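You operate a simulated robot arm through the tools that you are given. There is no shell and no other tool.

Carry out the task below with a simulated robot arm. There is one attempt and no reset: what you move stays moved.

JOB
Switch off the three wall fans and the air at the control panel, then drain the air line.
Fine: the air gauge reads zero and the drain valve is shut again; dust fan and sockets stay on.

It is judged by the outcome, as a careful person would: the job done as asked, and still so three seconds after it is handed in. It fails if anything else is knocked over, pushed out of place, dropped, spilled or broken.

ROBOT AND FRAMES
A 7-joint arm with a two-finger parallel gripper, fixed in place. Base frame: the origin is at the foot of the arm, x ahead of it, y to its left, z up. Readings come in mm, rad, newtons and seconds.
Its first joint turns from -2.601 to 2.601 rad. Payload 3.5 kg.
Tool frame: the origin (TCP) lies between the finger pads and is the grasp point; the fingertips stand 23 mm ahead of it; z points along the fingers, y is the line along which they close. Largest opening 94 mm; finger width 38, thickness 10; the body of the gripper, 54 by 96 mm, starts 39 mm behind the TCP.
Orientation is that of the tool frame in the base frame, as [roll, pitch, yaw] about the fixed x, y, z axes, in that order (R = Rz(yaw) Ry(pitch) Rx(roll)). With the fingers straight down and closing along the base's y, the tool's x points along the base's -x, its y along +y and its z along -z.

CONTROLS
- The arm moves only by the tool servo_tool. Its argument "plan" is a list of rows, each a list of 7 numbers: the shift along the base's x, y, z in units of 250 mm (1.0 is 250 mm), then the turn, a rotation vector about the base's x, y, z in units of 60 degrees (1.0 is 60 degrees), then the opening, from 0 (shut) to 1 (fully open). In form: [[x, y, z, wx, wy, wz, claw], ...]. A call has 1 to 20 rows; each row is the pose to reach, as a shift and turn from the pose commanded when the call began. A call with a number of a shift or a turn outside -1 to 1 is refused whole. A row lasts 0.2 s, in which the tool goes at most 50 mm and 0.15 rad; a call with a longer step from one row to the next is refused whole, and so is a gripper value outside its range. Where a pose cannot be reached the arm comes as near as it can. A force on the tool above 90 N (or 10 N above the force at the start of the call, whichever is more), or a blocked arm, ends the call early, and 0.2 s more pass. The fingers move at their own pace (about 153 mm/s each) and stop on an object; they squeeze with about 45 N. The grip force told is the motor's: it shows also when the fingers shut on nothing. Time passes only in rows, and 0.2 s behind the last, so rows that repeat a pose let the fingers close. It gives the time, the measured TCP pose, the force on the tool (base axes), the opening and the grip force at its end, in the units of the frame above (readings bear some noise), with the torque about the TCP (base axes, N m) and any sound that the robot's microphone picked up.
- Cameras (640 x 400 px; columns grow to the right, rows downward): "scene" is fixed at [388.5, 648.5, 1504.7]; the picture's right is [-0.22, -0.97, 0.00], its down [-0.87, 0.20, -0.46] and it looks along [0.45, -0.10, -0.89] (base axes); focal length 353 px, centre (320, 200). "wrist" rides on the gripper at [86, 16, -74] in the tool frame; the picture's right is [-0.18, 0.98, 0.00], its down [-0.58, -0.11, -0.81] and it looks along [-0.79, -0.15, 0.59] (tool axes); focal length 243 px, centre (320, 200). There is no depth. A picture from a camera that has moved, and an enlarged one, comes with that camera's place and axes in the base frame and with its lens. The place of the scene camera against the robot may be out by one fixed shift of up to 18 mm in any direction.
- get_image(camera): a new picture of that camera. The clock stands still meanwhile.
- zoom(camera, box): a new picture of the part [left, top, right, bottom] of that camera's present view, enlarged. The clock stands still meanwhile.
- finish_job(): hands the job in; it is judged then, once.

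Nothing tells you positions but the pictures and the camera data. Unless the task says otherwise, let go and move clear before handing in.

The tools are called after "Request:" by a JSON object that holds its "method" and its "body". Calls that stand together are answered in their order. servo_tool: Moves the arm, as the interface text tells. Its arguments: {"type":"object","properties":{"plan":{"type":"array"}},"required":["plan"]} The other tools are called the same way: get_image (camera) takes a picture; zoom (camera, box) takes an enlarged picture of a part of a camera's view; finish_job () hands the job in.

At the start:

```text
clock: 0.0
tcp_pos: [560.3, 367.5, 1010.5]
ee_rot: [3.141, 0.002, 3.141]
wrist_force: [0.1, -0.2, 0.1]
torque: [-0.02, 0.01, -0.01]
width: 94.0
finger_force: 0.1
```

scene: 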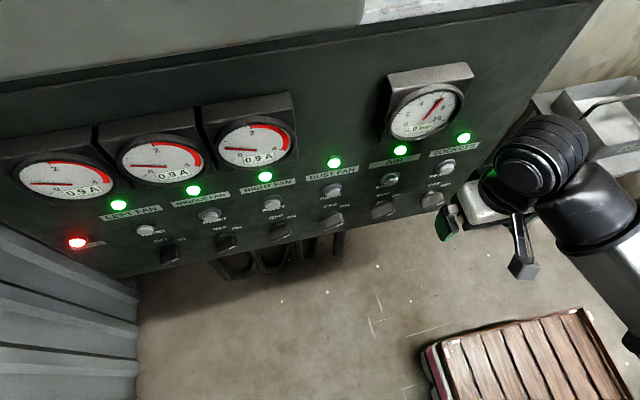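
wrist: 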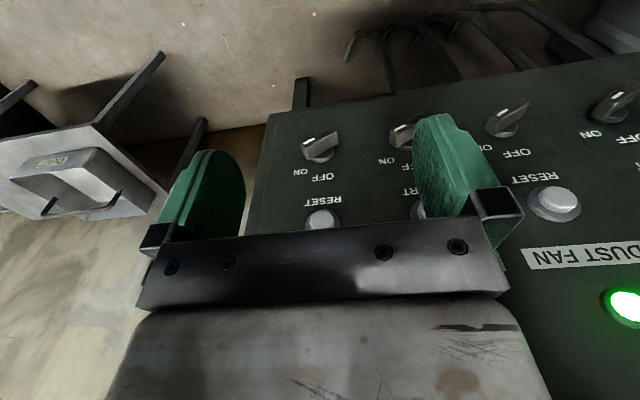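

I see a control panel with gauges, lamps, reset buttons and rotary switches for left/middle/right fan, dust fan, air and sockets. I'll look closer at the switches and look for the drain valve first.

Request:
{"method": "zoom", "body": {"camera": "scene", "box": [60, 160, 300, 310]}}

Request:
{"method": "zoom", "body": {"camera": "scene", "box": [240, 110, 480, 260]}}

Request:
{"method": "zoom", "body": {"camera": "scene", "box": [420, 60, 640, 300]}}

Request:
{"method": "get_image", "body": {"camera": "wrist"}}

```text
2.67 times, centred on (180, 235) of scene
camera zoom: at [388.5, 648.5, 1504.7], right [-0.22, -0.97, 0.0], down [-0.87, 0.2, -0.46], along [0.45, -0.1, -0.89], focal length 941 px, centre (693, 107)
```

zoom: 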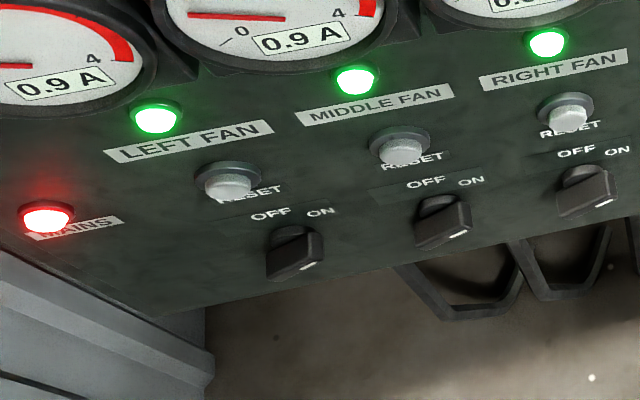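

```text
2.67 times, centred on (360, 185) of scene
camera zoom: at [388.5, 648.5, 1504.7], right [-0.22, -0.97, 0.0], down [-0.87, 0.2, -0.46], along [0.45, -0.1, -0.89], focal length 941 px, centre (213, 240)
```

zoom: 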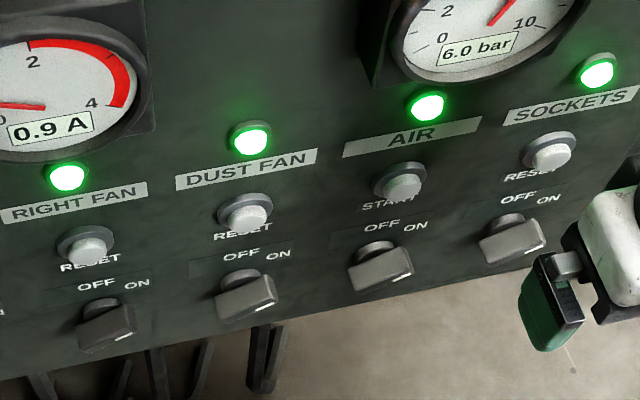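

```text
1.67 times, centred on (530, 180) of scene
camera zoom: at [388.5, 648.5, 1504.7], right [-0.22, -0.97, 0.0], down [-0.87, 0.2, -0.46], along [0.45, -0.1, -0.89], focal length 588 px, centre (-30, 233)
```

zoom: 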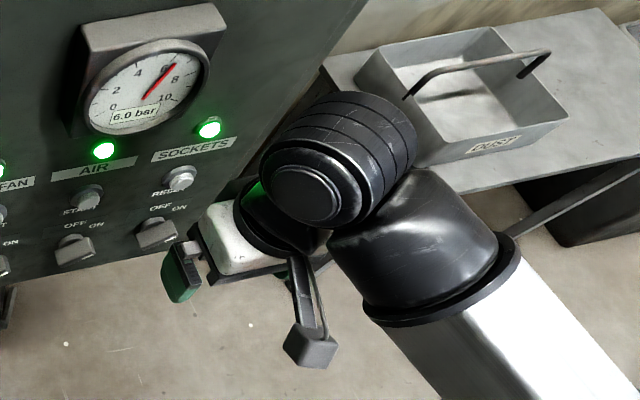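

```text
taken
camera wrist: at [473.7, 382.8, 1083.6], right [0.18, 0.98, 0.0], down [0.58, -0.11, 0.81], along [0.79, -0.15, -0.59], focal length 243 px, centre (320, 200)
```

wrist: 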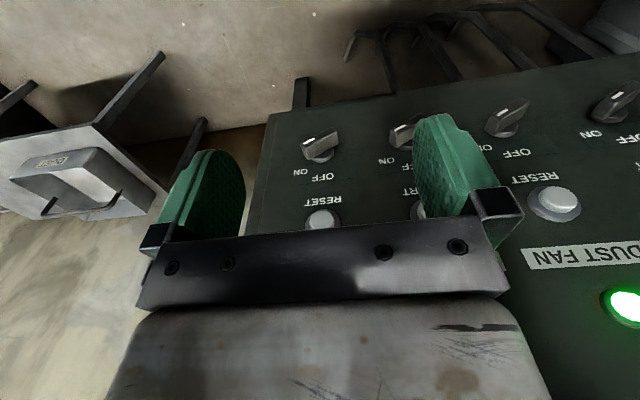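

The panel appears to be a vertical face at x≈700, with switches around z≈845. I don't see the drain valve yet, so I'll look closer at other regions.

Request:
{"method": "zoom", "body": {"camera": "wrist", "box": [260, 0, 640, 240]}}

Request:
{"method": "zoom", "body": {"camera": "wrist", "box": [0, 0, 280, 240]}}

Request:
{"method": "zoom", "body": {"camera": "scene", "box": [180, 200, 420, 350]}}

Request:
{"method": "zoom", "body": {"camera": "scene", "box": [0, 90, 300, 270]}}

```text
1.67 times, centred on (450, 120) of wrist
camera zoom: at [473.7, 382.8, 1083.6], right [0.18, 0.98, 0.0], down [0.58, -0.11, 0.81], along [0.79, -0.15, -0.59], focal length 404 px, centre (103, 333)
```

zoom: 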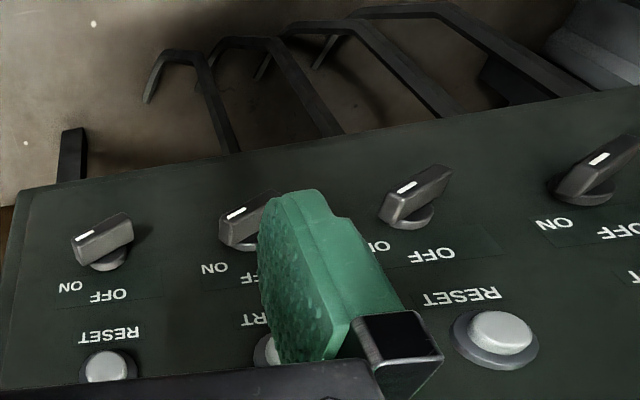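

```text
1.67 times, centred on (140, 120) of wrist
camera zoom: at [473.7, 382.8, 1083.6], right [0.18, 0.98, 0.0], down [0.58, -0.11, 0.81], along [0.79, -0.15, -0.59], focal length 404 px, centre (620, 333)
```

zoom: 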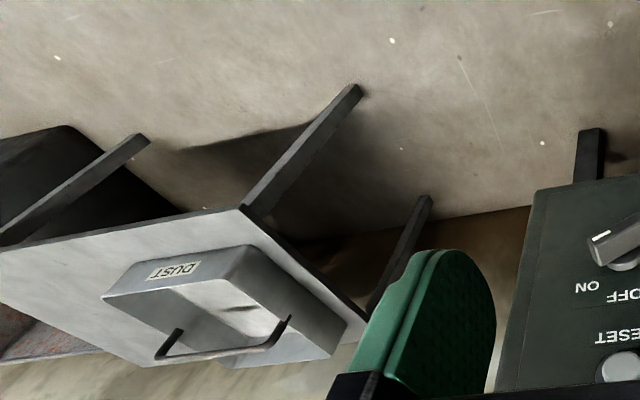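

```text
2.67 times, centred on (300, 275) of scene
camera zoom: at [388.5, 648.5, 1504.7], right [-0.22, -0.97, 0.0], down [-0.87, 0.2, -0.46], along [0.45, -0.1, -0.89], focal length 941 px, centre (373, 0)
```

zoom: 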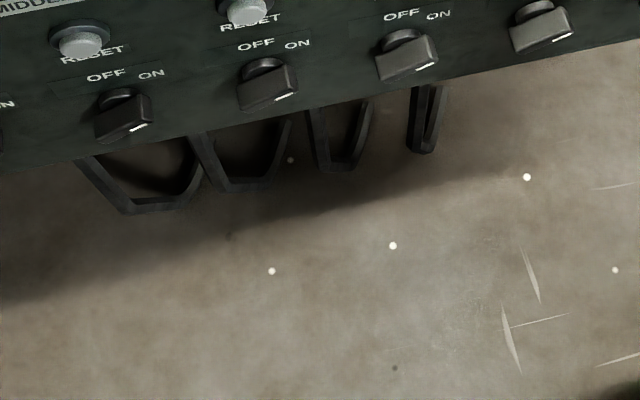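

```text
2.13 times, centred on (150, 180) of scene
camera zoom: at [388.5, 648.5, 1504.7], right [-0.22, -0.97, 0.0], down [-0.87, 0.2, -0.46], along [0.45, -0.1, -0.89], focal length 753 px, centre (683, 243)
```

zoom: 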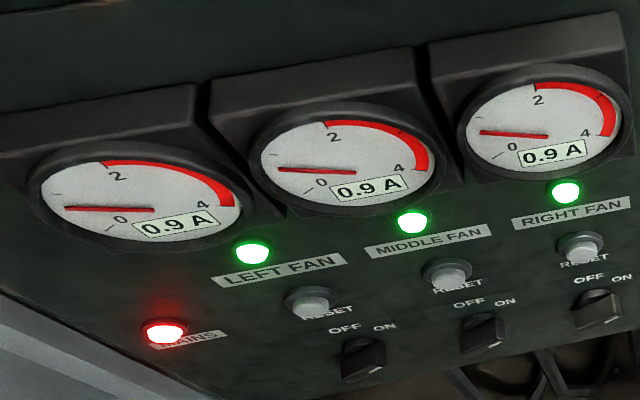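

Every switch is ON, and the drain valve isn't in view yet. I'll back away from the panel and turn the wrist camera to the left and right to find it.

Request:
{"method": "servo_tool", "body": {"plan": [[-0.1, 0, 0, 0, 0, 0, 1], [-0.2, 0, 0, 0, 0, 0, 1], [-0.3, 0, 0, 0, 0, 0, 1], [-0.4, 0, 0, 0, 0, 0, 1], [-0.4, 0, 0, 0, 0, 0.12, 1], [-0.4, 0, 0, 0, 0, 0.24, 1], [-0.4, 0, 0, 0, 0, 0.36, 1], [-0.4, 0, 0, 0, 0, 0.48, 1], [-0.4, 0, 0, 0, 0, 0.6, 1], [-0.4, 0, 0, 0, 0, 0.72, 1]]}}

Request:
{"method": "get_image", "body": {"camera": "wrist"}}

Request:
{"method": "get_image", "body": {"camera": "scene"}}

```text
clock: 1.7
tcp_pos: [461.1, 367.1, 1010.4]
ee_rot: [3.132, 0.001, -2.8]
wrist_force: [-6.6, 18.6, -5.0]
torque: [-1.67, -1.12, -2.05]
width: 94.0
finger_force: 0.0
stopped in row 8: the force on the tool passed its limit at 138 N (the readings are from after the stop); the commanded pose is now the measured one
```

```text
taken
camera wrist: at [373.2, 353.4, 1083.9], right [-0.16, 0.99, 0.01], down [0.59, 0.09, 0.81], along [0.8, 0.13, -0.59], focal length 243 px, centre (320, 200)
```

wrist: 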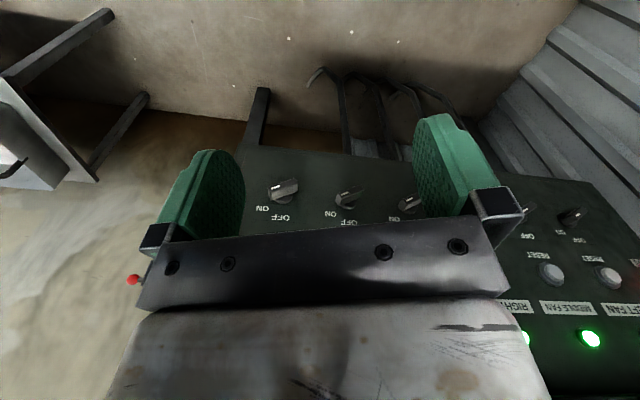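

```text
taken
```

scene: 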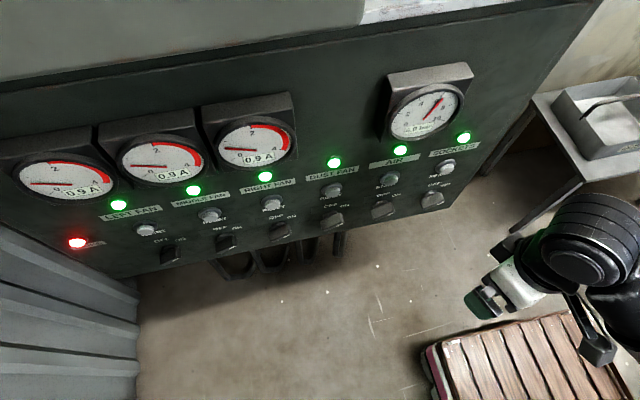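

The turn was stopped by a contact, most likely the wrist camera touching the robot's own forearm, because nothing in the scene is near the gripper. I can see a small red knob at the left of the wrist view, so I'll zoom in on it and on the rest.

Request:
{"method": "zoom", "body": {"camera": "wrist", "box": [60, 220, 200, 320]}}

Request:
{"method": "zoom", "body": {"camera": "scene", "box": [440, 60, 640, 200]}}

Request:
{"method": "zoom", "body": {"camera": "scene", "box": [420, 200, 640, 400]}}

Request:
{"method": "zoom", "body": {"camera": "wrist", "box": [240, 40, 640, 290]}}

```text
4.00 times, centred on (130, 270) of wrist
camera zoom: at [373.2, 353.4, 1083.9], right [-0.16, 0.99, 0.01], down [0.59, 0.09, 0.81], along [0.8, 0.13, -0.59], focal length 970 px, centre (1080, -80)
```

zoom: 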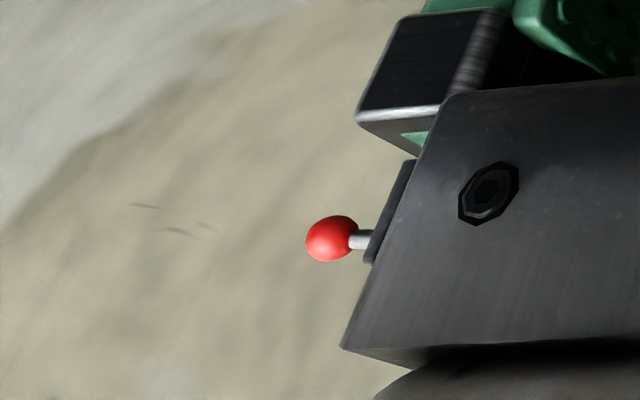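

```text
2.86 times, centred on (540, 130) of scene
camera zoom: at [388.5, 648.5, 1504.7], right [-0.22, -0.97, 0.0], down [-0.87, 0.2, -0.46], along [0.45, -0.1, -0.89], focal length 1008 px, centre (-309, 400)
```

zoom: 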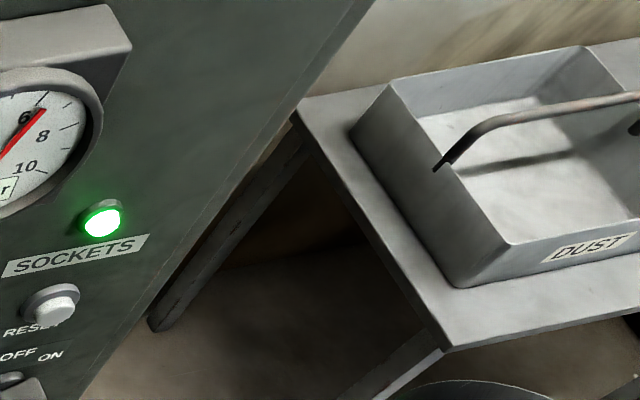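

```text
2.00 times, centred on (530, 300) of scene
camera zoom: at [388.5, 648.5, 1504.7], right [-0.22, -0.97, 0.0], down [-0.87, 0.2, -0.46], along [0.45, -0.1, -0.89], focal length 706 px, centre (-100, 0)
```

zoom: 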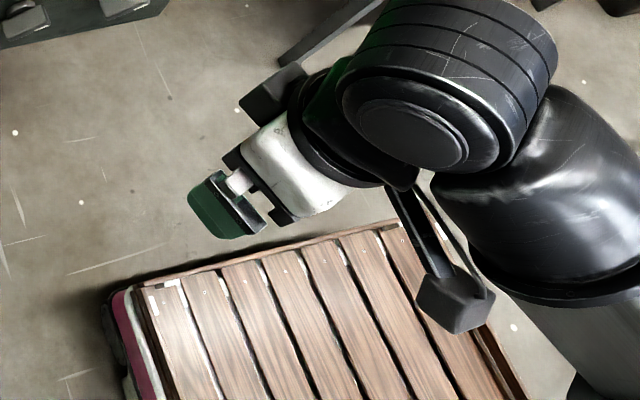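

```text
1.60 times, centred on (440, 165) of wrist
camera zoom: at [373.2, 353.4, 1083.9], right [-0.16, 0.99, 0.01], down [0.59, 0.09, 0.81], along [0.8, 0.13, -0.59], focal length 388 px, centre (128, 256)
```

zoom: 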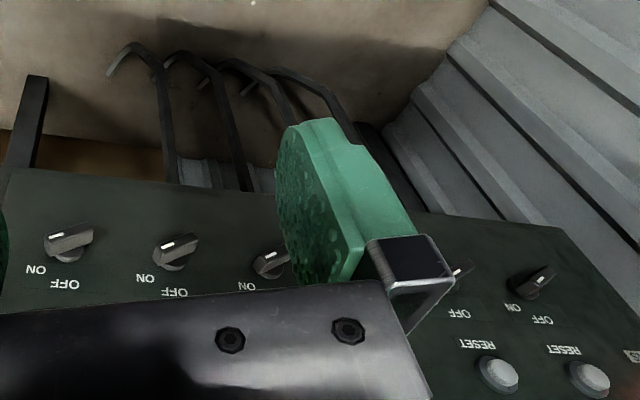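

The red ball on a stem looks like a lever near the right-hand side of the panel, around y≈170 and z≈990. I'll ease off the contact and raise the camera to see it past the gripper.

Request:
{"method": "servo_tool", "body": {"plan": [[0, 0, 0, 0, 0, -0.1, 1], [0, 0, 0.12, 0, 0, -0.1, 1], [0, 0, 0.24, 0, 0, -0.1, 1], [0, 0, 0.36, 0, 0, -0.1, 1], [0, 0, 0.48, 0, 0, -0.1, 1]]}}

Request:
{"method": "get_image", "body": {"camera": "wrist"}}

```text
clock: 2.9
tcp_pos: [476.5, 381.5, 1092.2]
ee_rot: [3.116, 0.041, -2.901]
wrist_force: [-0.1, 0.3, 0.2]
torque: [0.01, 0.0, -0.02]
width: 93.8
finger_force: 0.0
out of reach, approached as far as the arm can: row 3, 4, 5
```

```text
taken
camera wrist: at [385.6, 373.2, 1162.0], right [-0.06, 1.0, 0.03], down [0.56, 0.01, 0.83], along [0.82, 0.06, -0.56], focal length 243 px, centre (320, 200)
```

wrist: 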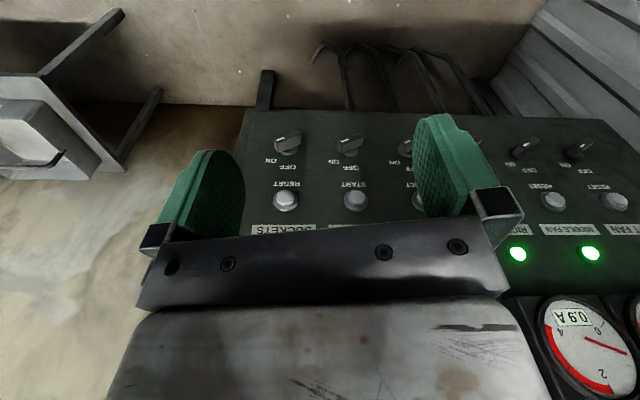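

The right finger hides that spot from here. I'll move to the right and turn the camera clockwise, so the red-ball lever shows beside the gripper.

Request:
{"method": "servo_tool", "body": {"plan": [[0, -0.1, -0.03, 0, 0, -0.08, 1], [0, -0.2, -0.06, 0, 0, -0.2, 1], [0, -0.3, -0.1, 0, 0, -0.32, 1], [0, -0.4, -0.13, 0, 0, -0.44, 1], [0, -0.5, -0.16, 0, 0, -0.56, 1], [0, -0.6, -0.2, 0, 0, -0.68, 1], [0, -0.7, -0.2, 0, 0, -0.8, 1], [0, -0.8, -0.2, 0, 0, -0.9, 1], [0, -0.9, -0.2, 0, 0, -1.0, 1]]}}

Request:
{"method": "get_image", "body": {"camera": "wrist"}}

Request:
{"method": "get_image", "body": {"camera": "scene"}}

```text
clock: 4.9
tcp_pos: [485.6, 157.8, 1026.5]
ee_rot: [3.123, 0.004, 2.333]
wrist_force: [0.1, 0.3, 0.3]
torque: [-0.01, 0.0, -0.02]
width: 94.0
finger_force: 0.0
out of reach, approached as far as the arm can: row 1, 2, 3, 4, 5, 6, 7, 8, 9
```

```text
taken
camera wrist: at [434.8, 231.0, 1099.2], right [0.84, 0.55, 0.02], down [0.31, -0.5, 0.81], along [0.45, -0.67, -0.59], focal length 243 px, centre (320, 200)
```

wrist: 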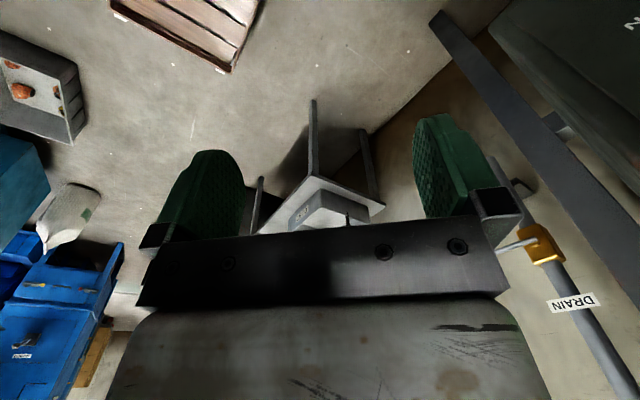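

```text
taken
```

scene: 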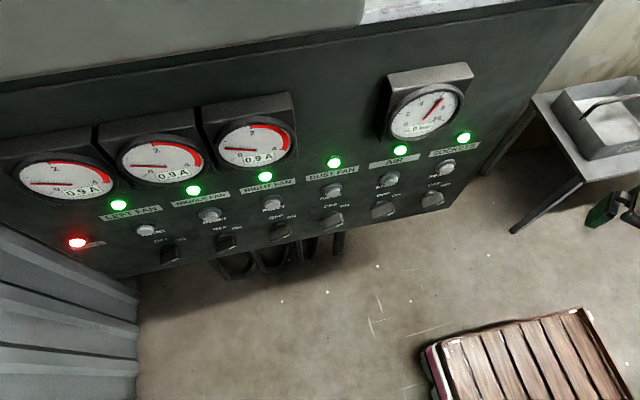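

I found a vertical pipe with a brass valve labelled "DRAIN" at the right of the panel. I'll zoom in to see its geometry.

Request:
{"method": "zoom", "body": {"camera": "wrist", "box": [440, 140, 640, 400]}}

Request:
{"method": "zoom", "body": {"camera": "wrist", "box": [480, 200, 620, 320]}}

```text
1.54 times, centred on (540, 270) of wrist
camera zoom: at [434.8, 231.0, 1099.2], right [0.84, 0.55, 0.02], down [0.31, -0.5, 0.81], along [0.45, -0.67, -0.59], focal length 373 px, centre (-18, 92)
```

zoom: 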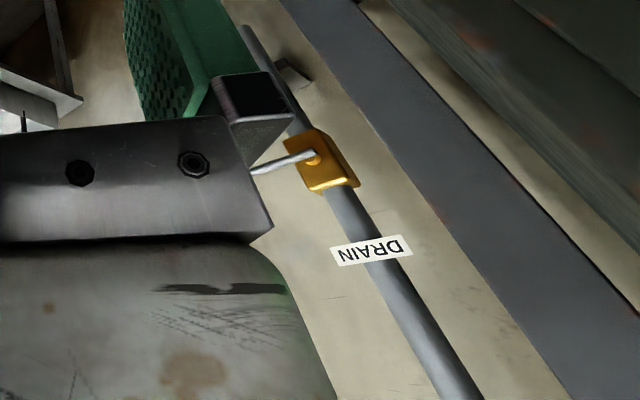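

```text
3.33 times, centred on (550, 260) of wrist
camera zoom: at [434.8, 231.0, 1099.2], right [0.84, 0.55, 0.02], down [0.31, -0.5, 0.81], along [0.45, -0.67, -0.59], focal length 809 px, centre (-447, 0)
```

zoom: 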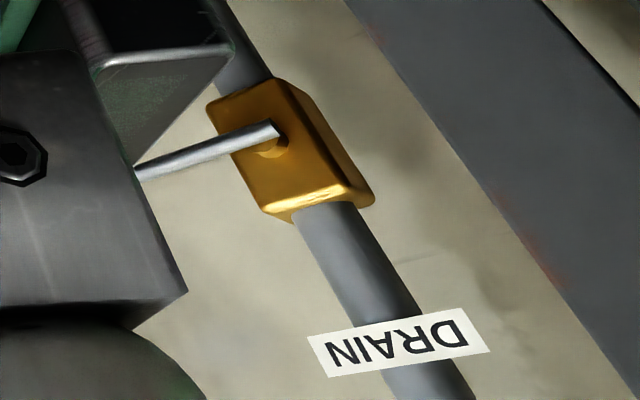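

The drain valve is a brass ball valve on a wall pipe with its lever sideways, so it is shut. I'll do the switches first, starting by bringing the tool to a horizontal pose facing the panel at about the switch height.

Request:
{"method": "servo_tool", "body": {"plan": [[0, 0.06, -0.02, -0.0375, -0.088, 0.0375, 1], [0, 0.12, -0.04, -0.075, -0.176, 0.075, 1], [0, 0.18, -0.06, -0.1125, -0.265, 0.1125, 1], [0, 0.24, -0.08, -0.15, -0.353, 0.15, 1], [0, 0.3, -0.1, -0.1875, -0.441, 0.1875, 1], [0, 0.36, -0.12, -0.225, -0.53, 0.225, 1], [0, 0.42, -0.14, -0.2625, -0.618, 0.2625, 1], [0, 0.48, -0.16, -0.3, -0.706, 0.3, 1], [0, 0.48, -0.16, -0.3, -0.706, 0.3, 1]]}}

Request:
{"method": "get_image", "body": {"camera": "wrist"}}

Request:
{"method": "get_image", "body": {"camera": "scene"}}

```text
clock: 6.9
tcp_pos: [486.7, 278.5, 985.8]
ee_rot: [2.896, 0.772, 2.57]
wrist_force: [0.5, -0.6, 0.1]
torque: [-0.03, -0.01, 0.02]
width: 94.0
finger_force: 0.1
```

```text
taken
camera wrist: at [386.9, 337.6, 979.4], right [0.48, 0.82, 0.3], down [-0.26, -0.19, 0.95], along [0.84, -0.54, 0.12], focal length 243 px, centre (320, 200)
```

wrist: 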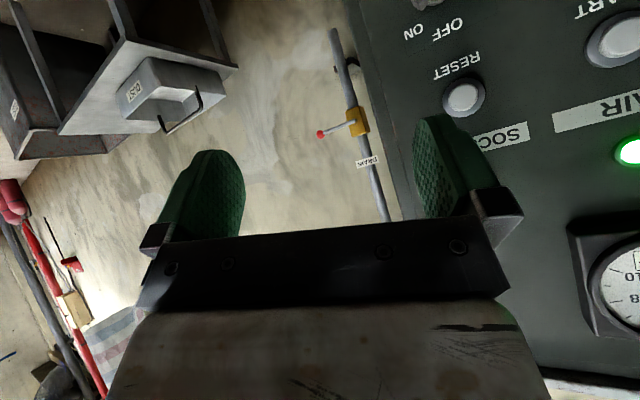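

```text
taken
```

scene: 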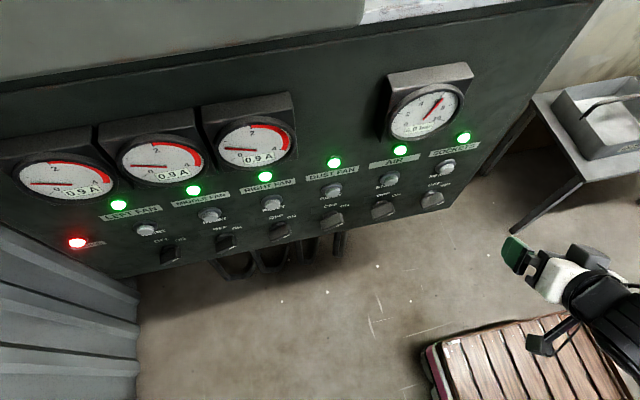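

Now the whole drain valve is in view, with its red-ball lever sideways. I'll zoom in on it so I can triangulate it.

Request:
{"method": "zoom", "body": {"camera": "wrist", "box": [290, 20, 450, 220]}}

Request:
{"method": "zoom", "body": {"camera": "wrist", "box": [300, 80, 400, 180]}}

Request:
{"method": "zoom", "body": {"camera": "wrist", "box": [0, 0, 300, 190]}}

```text
2.00 times, centred on (370, 120) of wrist
camera zoom: at [386.9, 337.6, 979.4], right [0.48, 0.82, 0.3], down [-0.26, -0.19, 0.95], along [0.84, -0.54, 0.12], focal length 485 px, centre (220, 360)
```

zoom: 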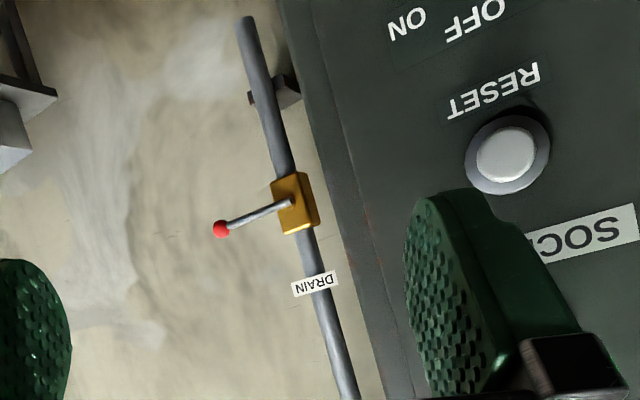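

```text
4.00 times, centred on (350, 130) of wrist
camera zoom: at [386.9, 337.6, 979.4], right [0.48, 0.82, 0.3], down [-0.26, -0.19, 0.95], along [0.84, -0.54, 0.12], focal length 970 px, centre (200, 480)
```

zoom: 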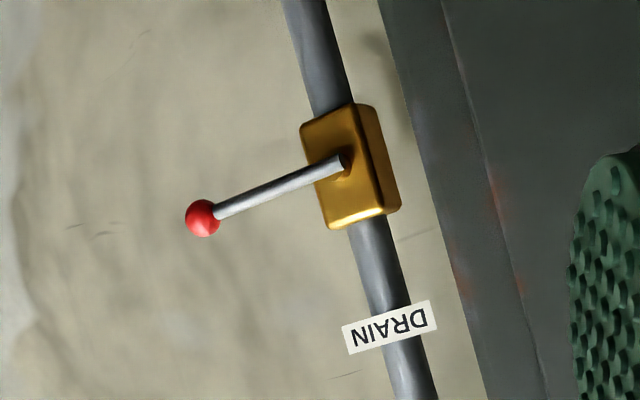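

```text
2.11 times, centred on (150, 95) of wrist
camera zoom: at [386.9, 337.6, 979.4], right [0.48, 0.82, 0.3], down [-0.26, -0.19, 0.95], along [0.84, -0.54, 0.12], focal length 511 px, centre (678, 421)
```

zoom: 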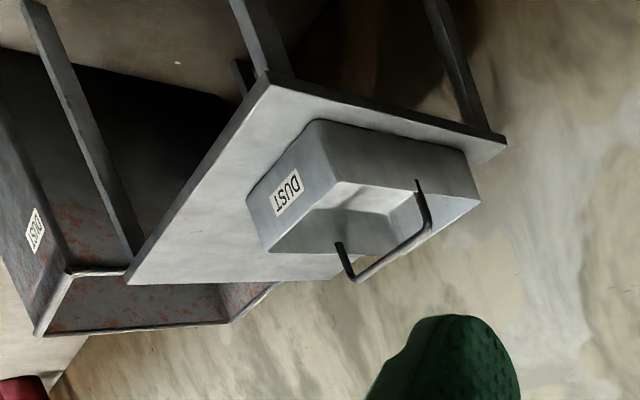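

By triangulation the drain pivot is near (1045, 97, 885), and the lever ball is about 113 mm to its right. Next I'll finish turning the tool horizontal and move in front of the AIR switch.

Request:
{"method": "servo_tool", "body": {"plan": [[0, 0.09, -0.05, -0.0375, -0.088, 0.0375, 1], [0, 0.18, -0.1, -0.075, -0.176, 0.075, 1], [0, 0.27, -0.15, -0.1125, -0.265, 0.1125, 1], [0, 0.36, -0.2, -0.15, -0.353, 0.15, 1], [0, 0.45, -0.25, -0.1875, -0.441, 0.1875, 1], [0, 0.54, -0.3, -0.225, -0.53, 0.225, 1], [0, 0.62, -0.35, -0.2625, -0.618, 0.2625, 1], [0, 0.7, -0.4, -0.3, -0.706, 0.3, 1], [0, 0.7, -0.4, -0.3, -0.706, 0.3, 1]]}}

Request:
{"method": "get_image", "body": {"camera": "wrist"}}

Request:
{"method": "get_image", "body": {"camera": "scene"}}

```text
clock: 8.9
tcp_pos: [485.9, 452.9, 886.2]
ee_rot: [0.591, 1.566, 0.601]
wrist_force: [-0.2, 0.6, -0.3]
torque: [0.01, 0.0, 0.02]
width: 94.0
finger_force: 0.1
```

```text
taken
camera wrist: at [410.5, 469.3, 798.0], right [-0.01, 0.98, 0.19], down [-0.81, -0.12, 0.58], along [0.59, -0.14, 0.79], focal length 243 px, centre (320, 200)
```

wrist: 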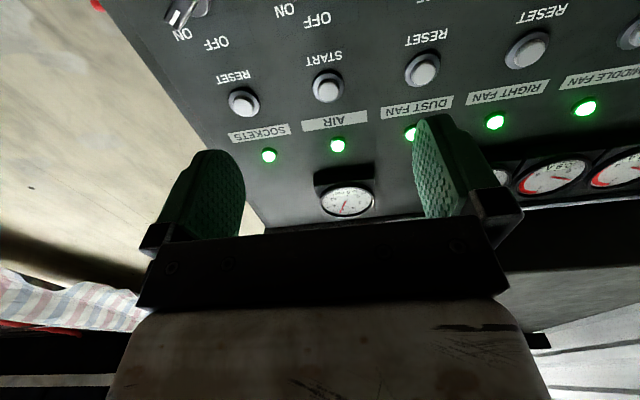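

```text
taken
```

scene: 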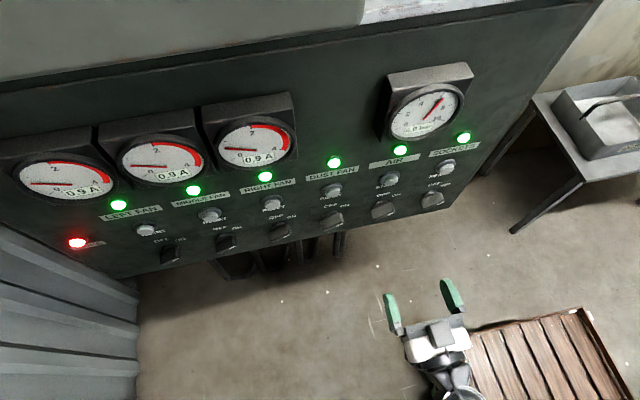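

The tool is horizontal and faces the panel. I'll go in partway to get a closer view of the knobs.

Request:
{"method": "servo_tool", "body": {"plan": [[0.08, 0, -0.04, 0, 0, 0, 1], [0.16, 0, -0.08, 0, 0, 0, 1], [0.24, 0, -0.12, 0, 0, 0, 1], [0.3, 0, -0.164, 0, 0, 0, 1], [0.3, 0, -0.164, 0, 0, 0, 1]]}}

Request:
{"method": "get_image", "body": {"camera": "wrist"}}

Request:
{"method": "zoom", "body": {"camera": "wrist", "box": [180, 0, 500, 200]}}

Request:
{"method": "zoom", "body": {"camera": "scene", "box": [320, 140, 520, 280]}}

```text
clock: 10.1
tcp_pos: [561.2, 453.4, 845.4]
ee_rot: [0.915, 1.568, 0.925]
wrist_force: [0.1, 0.5, -0.7]
torque: [0.02, 0.01, -0.04]
width: 93.7
finger_force: 0.0
```

```text
taken
camera wrist: at [485.8, 469.1, 757.5], right [-0.01, 0.98, 0.19], down [-0.81, -0.12, 0.58], along [0.59, -0.14, 0.79], focal length 243 px, centre (320, 200)
```

wrist: 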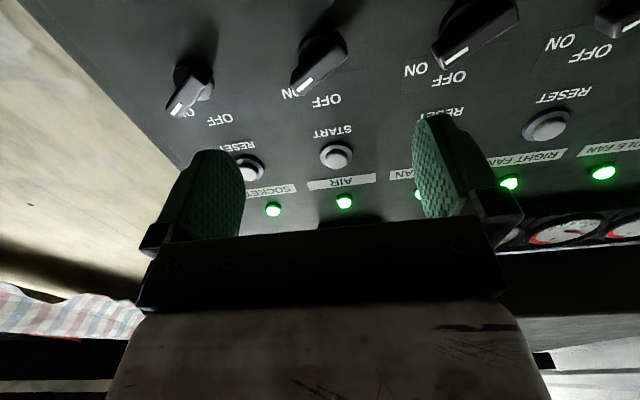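

```text
2.00 times, centred on (340, 100) of wrist
camera zoom: at [485.8, 469.1, 757.5], right [-0.01, 0.98, 0.19], down [-0.81, -0.12, 0.58], along [0.59, -0.14, 0.79], focal length 485 px, centre (280, 400)
```

zoom: 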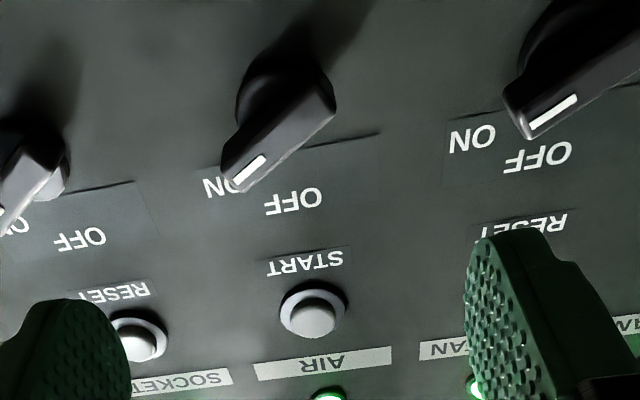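

```text
2.86 times, centred on (420, 210) of scene
camera zoom: at [388.5, 648.5, 1504.7], right [-0.22, -0.97, 0.0], down [-0.87, 0.2, -0.46], along [0.45, -0.1, -0.89], focal length 1008 px, centre (34, 171)
```

zoom: 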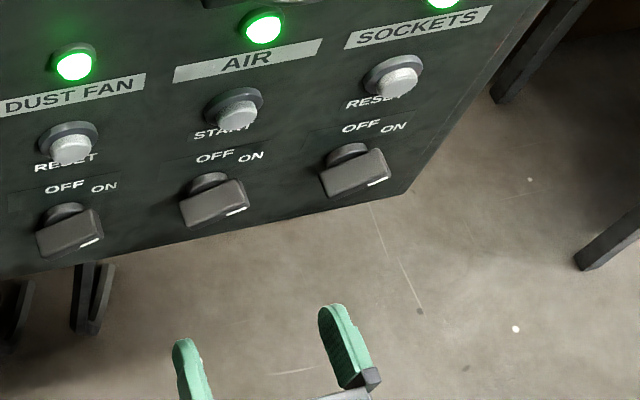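

The AIR knob is centred near (y=455, z=845), its front is at x≈664 and the panel face is at x≈696. The bar points about 56° clockwise towards ON, and OFF is straight up. I'll roll the gripper to match the bar and stop just short of it.

Request:
{"method": "servo_tool", "body": {"plan": [[0, 0, 0, 0.12, 0, 0, 0.8], [0, 0, 0, 0.24, 0, 0, 0.8], [0, 0, 0, 0.36, 0, 0, 0.8], [0, 0, 0, 0.48, 0, 0, 0.8], [0, 0, 0, 0.6, 0, 0, 0.8], [0, 0.008, 0, 0.72, 0, 0, 0.8], [0, 0.008, 0, 0.84, 0, 0, 0.8], [0, 0.008, 0, 0.94, 0, 0, 0.8], [0.1, 0.008, 0, 0.94, 0, 0, 0.8], [0.2, 0.008, 0, 0.94, 0, 0, 0.8], [0.26, 0.008, 0, 0.94, 0, 0, 0.8], [0.26, 0.008, 0, 0.94, 0, 0, 0.8]]}}

Request:
{"method": "get_image", "body": {"camera": "wrist"}}

Request:
{"method": "zoom", "body": {"camera": "scene", "box": [320, 140, 520, 280]}}

```text
clock: 12.7
tcp_pos: [626.6, 455.1, 845.2]
ee_rot: [1.562, 0.584, 1.57]
wrist_force: [-0.3, -0.5, 1.0]
torque: [0.01, -0.02, 0.02]
width: 75.2
finger_force: 0.0
```

```text
taken
camera wrist: at [551.1, 535.5, 808.9], right [-0.01, 0.39, 0.92], down [-0.81, -0.55, 0.22], along [0.59, -0.74, 0.32], focal length 243 px, centre (320, 200)
```

wrist: 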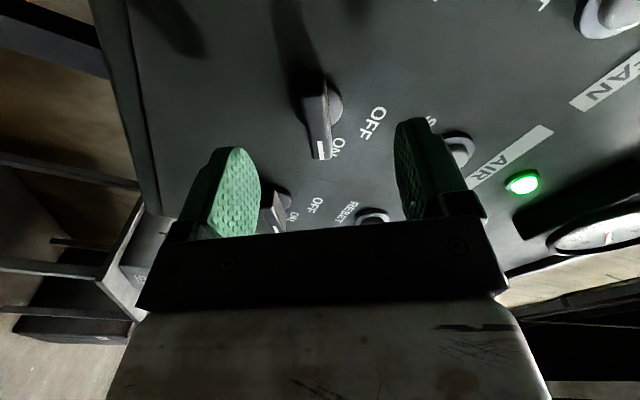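

```text
2.86 times, centred on (420, 210) of scene
camera zoom: at [388.5, 648.5, 1504.7], right [-0.22, -0.97, 0.0], down [-0.87, 0.2, -0.46], along [0.45, -0.1, -0.89], focal length 1008 px, centre (34, 171)
```

zoom: 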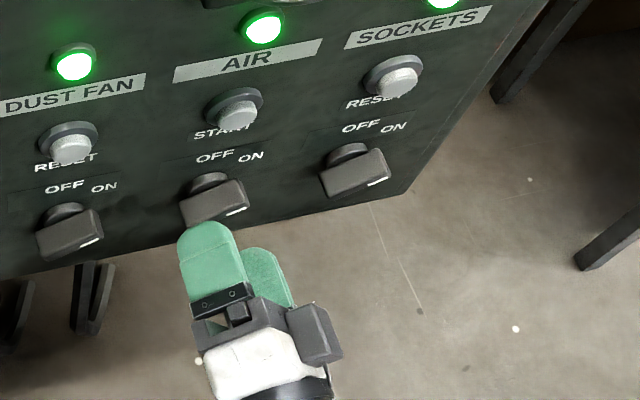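

The knob bar lies centred between the fingers and aligned with them. I'll move in so the fingertips straddle it, then close.

Request:
{"method": "servo_tool", "body": {"plan": [[0.04, 0, 0, 0, 0, 0, 0.8], [0.08, 0, 0, 0, 0, 0, 0.8], [0.12, 0, 0, 0, 0, 0, 0.8], [0.12, 0, 0, 0, 0, 0, 0.8]]}}

Request:
{"method": "get_image", "body": {"camera": "wrist"}}

Request:
{"method": "zoom", "body": {"camera": "scene", "box": [320, 140, 520, 280]}}

```text
clock: 13.7
tcp_pos: [656.9, 455.7, 845.6]
ee_rot: [1.562, 0.584, 1.569]
wrist_force: [-0.2, -0.2, -0.5]
torque: [0.01, 0.03, -0.04]
width: 75.4
finger_force: 0.0
```

```text
taken
camera wrist: at [581.4, 535.6, 809.6], right [-0.01, 0.39, 0.92], down [-0.81, -0.55, 0.22], along [0.59, -0.74, 0.32], focal length 243 px, centre (320, 200)
```

wrist: 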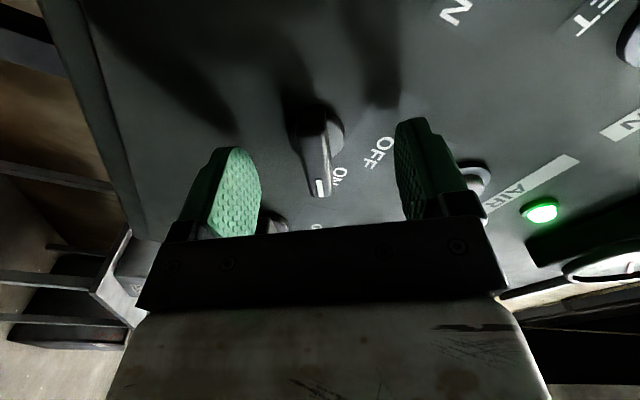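

```text
2.86 times, centred on (420, 210) of scene
camera zoom: at [388.5, 648.5, 1504.7], right [-0.22, -0.97, 0.0], down [-0.87, 0.2, -0.46], along [0.45, -0.1, -0.89], focal length 1008 px, centre (34, 171)
```

zoom: 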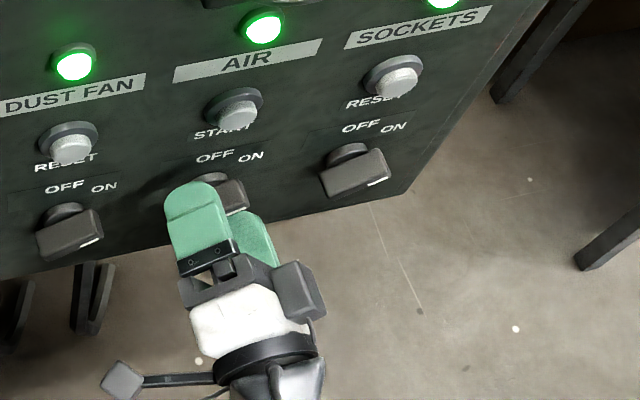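

The fingers now straddle the bar, so I'll close on it and check the grip.

Request:
{"method": "servo_tool", "body": {"plan": [[0, 0, 0, 0, 0, 0, 0.4], [0, 0, 0, 0, 0, 0, 0.1], [0, 0, 0, 0, 0, 0, 0], [0, 0, 0, 0, 0, 0, 0]]}}

Request:
{"method": "get_image", "body": {"camera": "wrist"}}

```text
clock: 14.7
tcp_pos: [656.1, 455.0, 844.5]
ee_rot: [1.563, 0.584, 1.568]
wrist_force: [-6.0, -16.1, -32.3]
torque: [0.03, 0.63, -0.65]
width: 14.0
finger_force: 45.0
```

```text
taken
camera wrist: at [581.5, 534.7, 808.5], right [-0.01, 0.39, 0.92], down [-0.81, -0.55, 0.23], along [0.59, -0.74, 0.32], focal length 243 px, centre (320, 200)
```

wrist: 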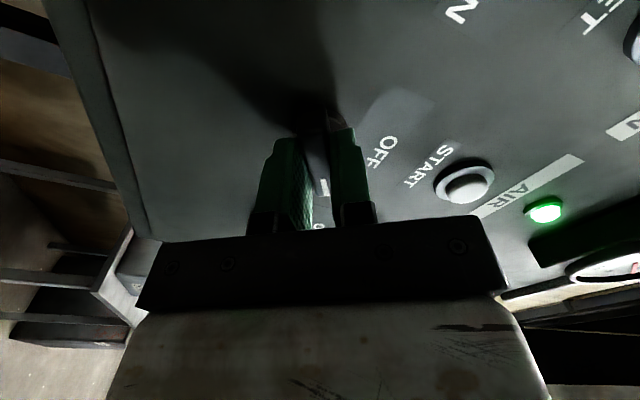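

I've gripped a 14 mm thick bar, with a slight offset force. I'll correct by about 1.5 mm and turn the knob counter-clockwise towards OFF.

Request:
{"method": "servo_tool", "body": {"plan": [[0, -0.002, -0.005, 0, 0, 0, 0], [0, -0.002, -0.006, -0.1, 0, 0, 0], [0, -0.001, -0.006, -0.2, 0, 0, 0], [0, 0, -0.006, -0.3, 0, 0, 0], [0, 0, -0.006, -0.4, 0, 0, 0], [0, 0, -0.006, -0.5, 0, 0, 0], [0, 0, -0.006, -0.6, 0, 0, 0], [0, 0, -0.006, -0.7, 0, 0, 0], [0, 0, -0.006, -0.8, 0, 0, 0], [0, 0, -0.006, -0.88, 0, 0, 0], [0, 0, -0.006, -0.94, 0, 0, 0]]}}

Request:
{"method": "get_image", "body": {"camera": "wrist"}}

Request:
{"method": "get_image", "body": {"camera": "scene"}}

```text
clock: 17.1
tcp_pos: [657.7, 452.1, 843.7]
ee_rot: [0.52, 1.57, 0.521]
wrist_force: [15.9, -29.7, -4.8]
torque: [0.05, -1.21, -0.51]
width: 13.6
finger_force: 44.8
```

```text
taken
camera wrist: at [581.4, 469.0, 756.0], right [0.0, 0.98, 0.18], down [-0.81, -0.11, 0.58], along [0.59, -0.15, 0.79], focal length 243 px, centre (320, 200)
```

wrist: 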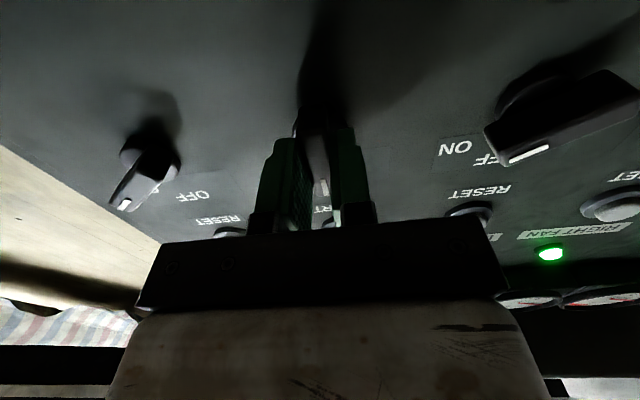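

```text
taken
```

scene: 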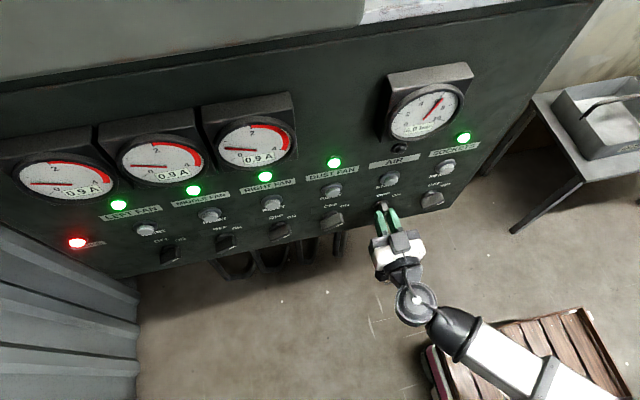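

The AIR lamp is out and its knob now points straight up at OFF. I'll release, back away and move across in front of the RIGHT FAN switch.

Request:
{"method": "servo_tool", "body": {"plan": [[0, -0.013, 0, 0, 0, 0, 0], [0, -0.013, 0, 0, 0, 0, 0.4], [0, -0.013, 0, 0, 0, 0, 0.8], [-0.12, -0.013, 0, 0, 0, 0, 0.8], [-0.24, -0.013, 0, 0, 0, 0, 0.8], [-0.36, -0.013, 0, 0, 0, 0, 0.8], [-0.36, 0.15, 0, 0, 0, 0, 0.8], [-0.36, 0.32, 0, 0, 0, 0, 0.8], [-0.36, 0.49, 0, 0, 0, 0, 0.8], [-0.36, 0.66, 0, 0, 0, 0, 0.8], [-0.36, 0.83, 0, 0, 0, 0, 0.8], [-0.36, 0.83, 0, 0, 0, 0, 0.8]]}}

Request:
{"method": "get_image", "body": {"camera": "wrist"}}

Request:
{"method": "zoom", "body": {"camera": "wrist", "box": [160, 0, 480, 200]}}

Request:
{"method": "get_image", "body": {"camera": "scene"}}

```text
clock: 19.7
tcp_pos: [565.6, 665.3, 843.4]
ee_rot: [0.834, 1.569, 0.843]
wrist_force: [-0.4, -0.7, 0.3]
torque: [0.01, 0.0, 0.02]
width: 75.0
finger_force: 0.1
```

```text
taken
camera wrist: at [490.1, 679.6, 756.0], right [-0.01, 0.98, 0.19], down [-0.81, -0.12, 0.58], along [0.59, -0.14, 0.79], focal length 243 px, centre (320, 200)
```

wrist: 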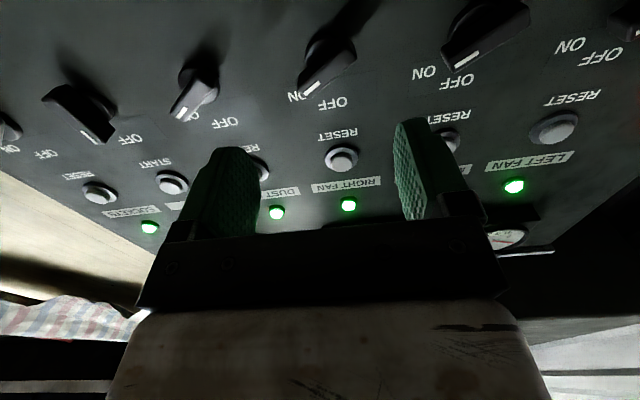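

```text
2.00 times, centred on (320, 100) of wrist
camera zoom: at [490.1, 679.6, 756.0], right [-0.01, 0.98, 0.19], down [-0.81, -0.12, 0.58], along [0.59, -0.14, 0.79], focal length 485 px, centre (320, 400)
```

zoom: 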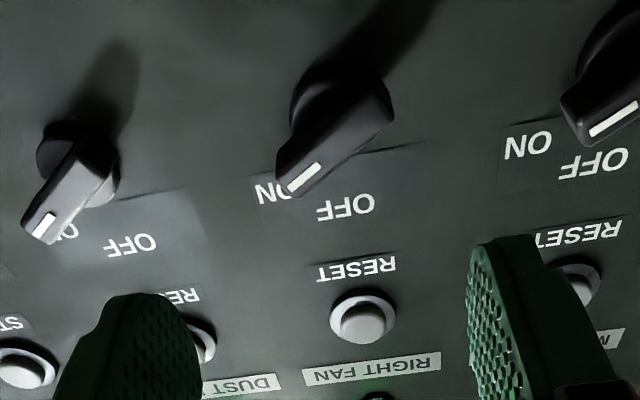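

```text
taken
```

scene: 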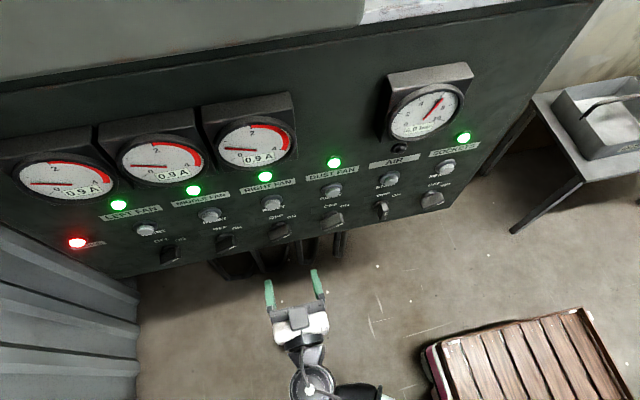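

AIR is off and the RIGHT FAN knob is ahead, with its axis near y≈667, z≈846. I'll roll to its bar and go in over it without closing yet.

Request:
{"method": "servo_tool", "body": {"plan": [[0, 0.007, 0.01, 0.12, 0, 0, 0.8], [0, 0.007, 0.01, 0.24, 0, 0, 0.8], [0, 0.007, 0.01, 0.36, 0, 0, 0.8], [0, 0.007, 0.01, 0.48, 0, 0, 0.8], [0, 0.007, 0.01, 0.6, 0, 0, 0.8], [0, 0.007, 0.01, 0.72, 0, 0, 0.8], [0, 0.007, 0.01, 0.84, 0, 0, 0.8], [0, 0.007, 0.01, 0.94, 0, 0, 0.8], [0.1, 0.007, 0.01, 0.94, 0, 0, 0.8], [0.2, 0.007, 0.01, 0.94, 0, 0, 0.8], [0.26, 0.007, 0.01, 0.94, 0, 0, 0.8], [0.31, 0.007, 0.01, 0.94, 0, 0, 0.8], [0.366, 0.007, 0.01, 0.94, 0, 0, 0.8], [0.366, 0.007, 0.01, 0.94, 0, 0, 0.8]]}}

Request:
{"method": "get_image", "body": {"camera": "wrist"}}

Request:
{"method": "get_image", "body": {"camera": "scene"}}

```text
clock: 22.7
tcp_pos: [657.7, 666.0, 846.0]
ee_rot: [1.562, 0.584, 1.571]
wrist_force: [0.1, -0.1, -0.6]
torque: [-0.01, 0.0, 0.0]
width: 75.3
finger_force: 0.0
```

```text
taken
camera wrist: at [582.6, 745.7, 810.1], right [-0.01, 0.39, 0.92], down [-0.81, -0.55, 0.22], along [0.59, -0.74, 0.32], focal length 243 px, centre (320, 200)
```

wrist: 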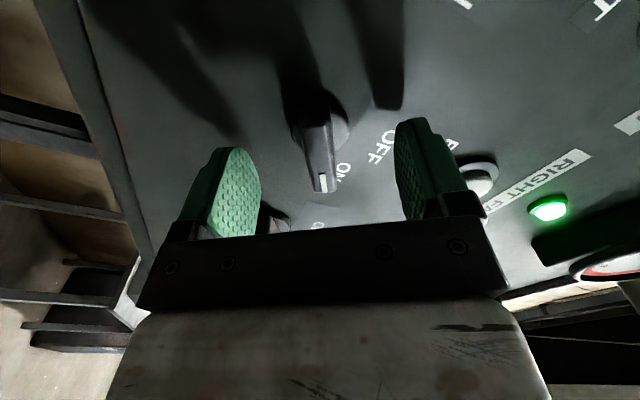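

```text
taken
```

scene: 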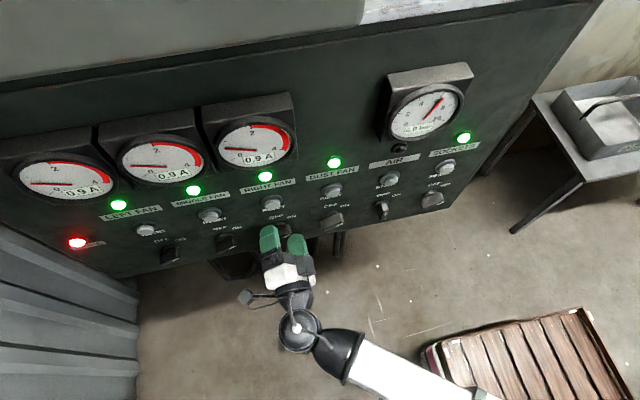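

The bar is centred between the fingers, so I'll close on it.

Request:
{"method": "servo_tool", "body": {"plan": [[0, 0, 0, 0, 0, 0, 0.4], [0, 0, 0, 0, 0, 0, 0.1], [0, 0, 0, 0, 0, 0, 0], [0, 0, 0, 0, 0, 0, 0]]}}

```text
clock: 23.7
tcp_pos: [657.1, 666.0, 847.4]
ee_rot: [1.559, 0.584, 1.569]
wrist_force: [2.7, 7.0, 11.3]
torque: [0.03, 0.68, 0.22]
width: 13.9
finger_force: 44.8
```

The grip is good with little side force. I'll turn it counter-clockwise to OFF while letting the tool follow the knob axis.

Request:
{"method": "servo_tool", "body": {"plan": [[0, 0.001, 0.002, -0.1, 0, 0, 0], [0, 0, 0.002, -0.2, 0, 0, 0], [0, -0.002, 0.002, -0.3, 0, 0, 0], [0, -0.003, 0.002, -0.4, 0, 0, 0], [0, -0.005, 0.002, -0.5, 0, 0, 0], [0, -0.007, 0.002, -0.6, 0, 0, 0], [0, -0.008, 0.002, -0.7, 0, 0, 0], [0, -0.009, 0.002, -0.8, 0, 0, 0], [0, -0.01, 0.002, -0.88, 0, 0, 0], [0, -0.01, 0.002, -0.94, 0, 0, 0], [0, -0.01, 0.002, -0.94, 0, 0, 0]]}}

Request:
{"method": "get_image", "body": {"camera": "scene"}}

Request:
{"method": "get_image", "body": {"camera": "wrist"}}

```text
clock: 26.0
tcp_pos: [657.0, 668.1, 846.6]
ee_rot: [-0.695, 1.565, -0.658]
wrist_force: [-8.9, 19.5, -0.4]
torque: [0.19, -0.45, -0.41]
width: 14.0
finger_force: 45.4
stopped in row 11: the force on the tool passed its limit at 90 N (the readings are from after the stop); the commanded pose is now the measured one
```

```text
taken
```

scene: 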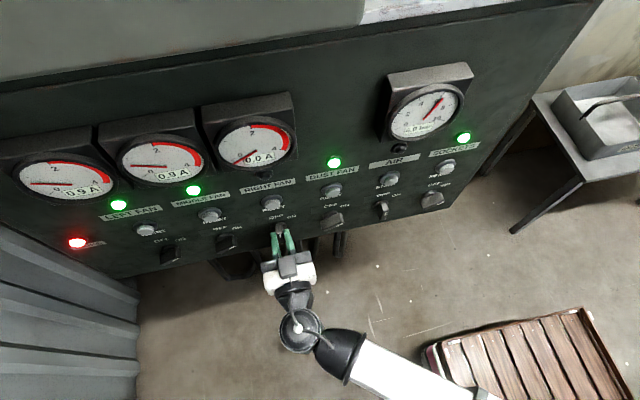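

```text
taken
camera wrist: at [581.7, 681.5, 758.8], right [-0.04, 0.98, 0.18], down [-0.8, -0.14, 0.58], along [0.59, -0.12, 0.8], focal length 243 px, centre (320, 200)
```

wrist: 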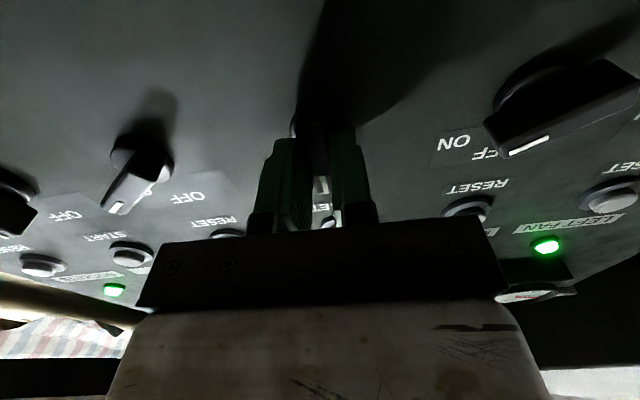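

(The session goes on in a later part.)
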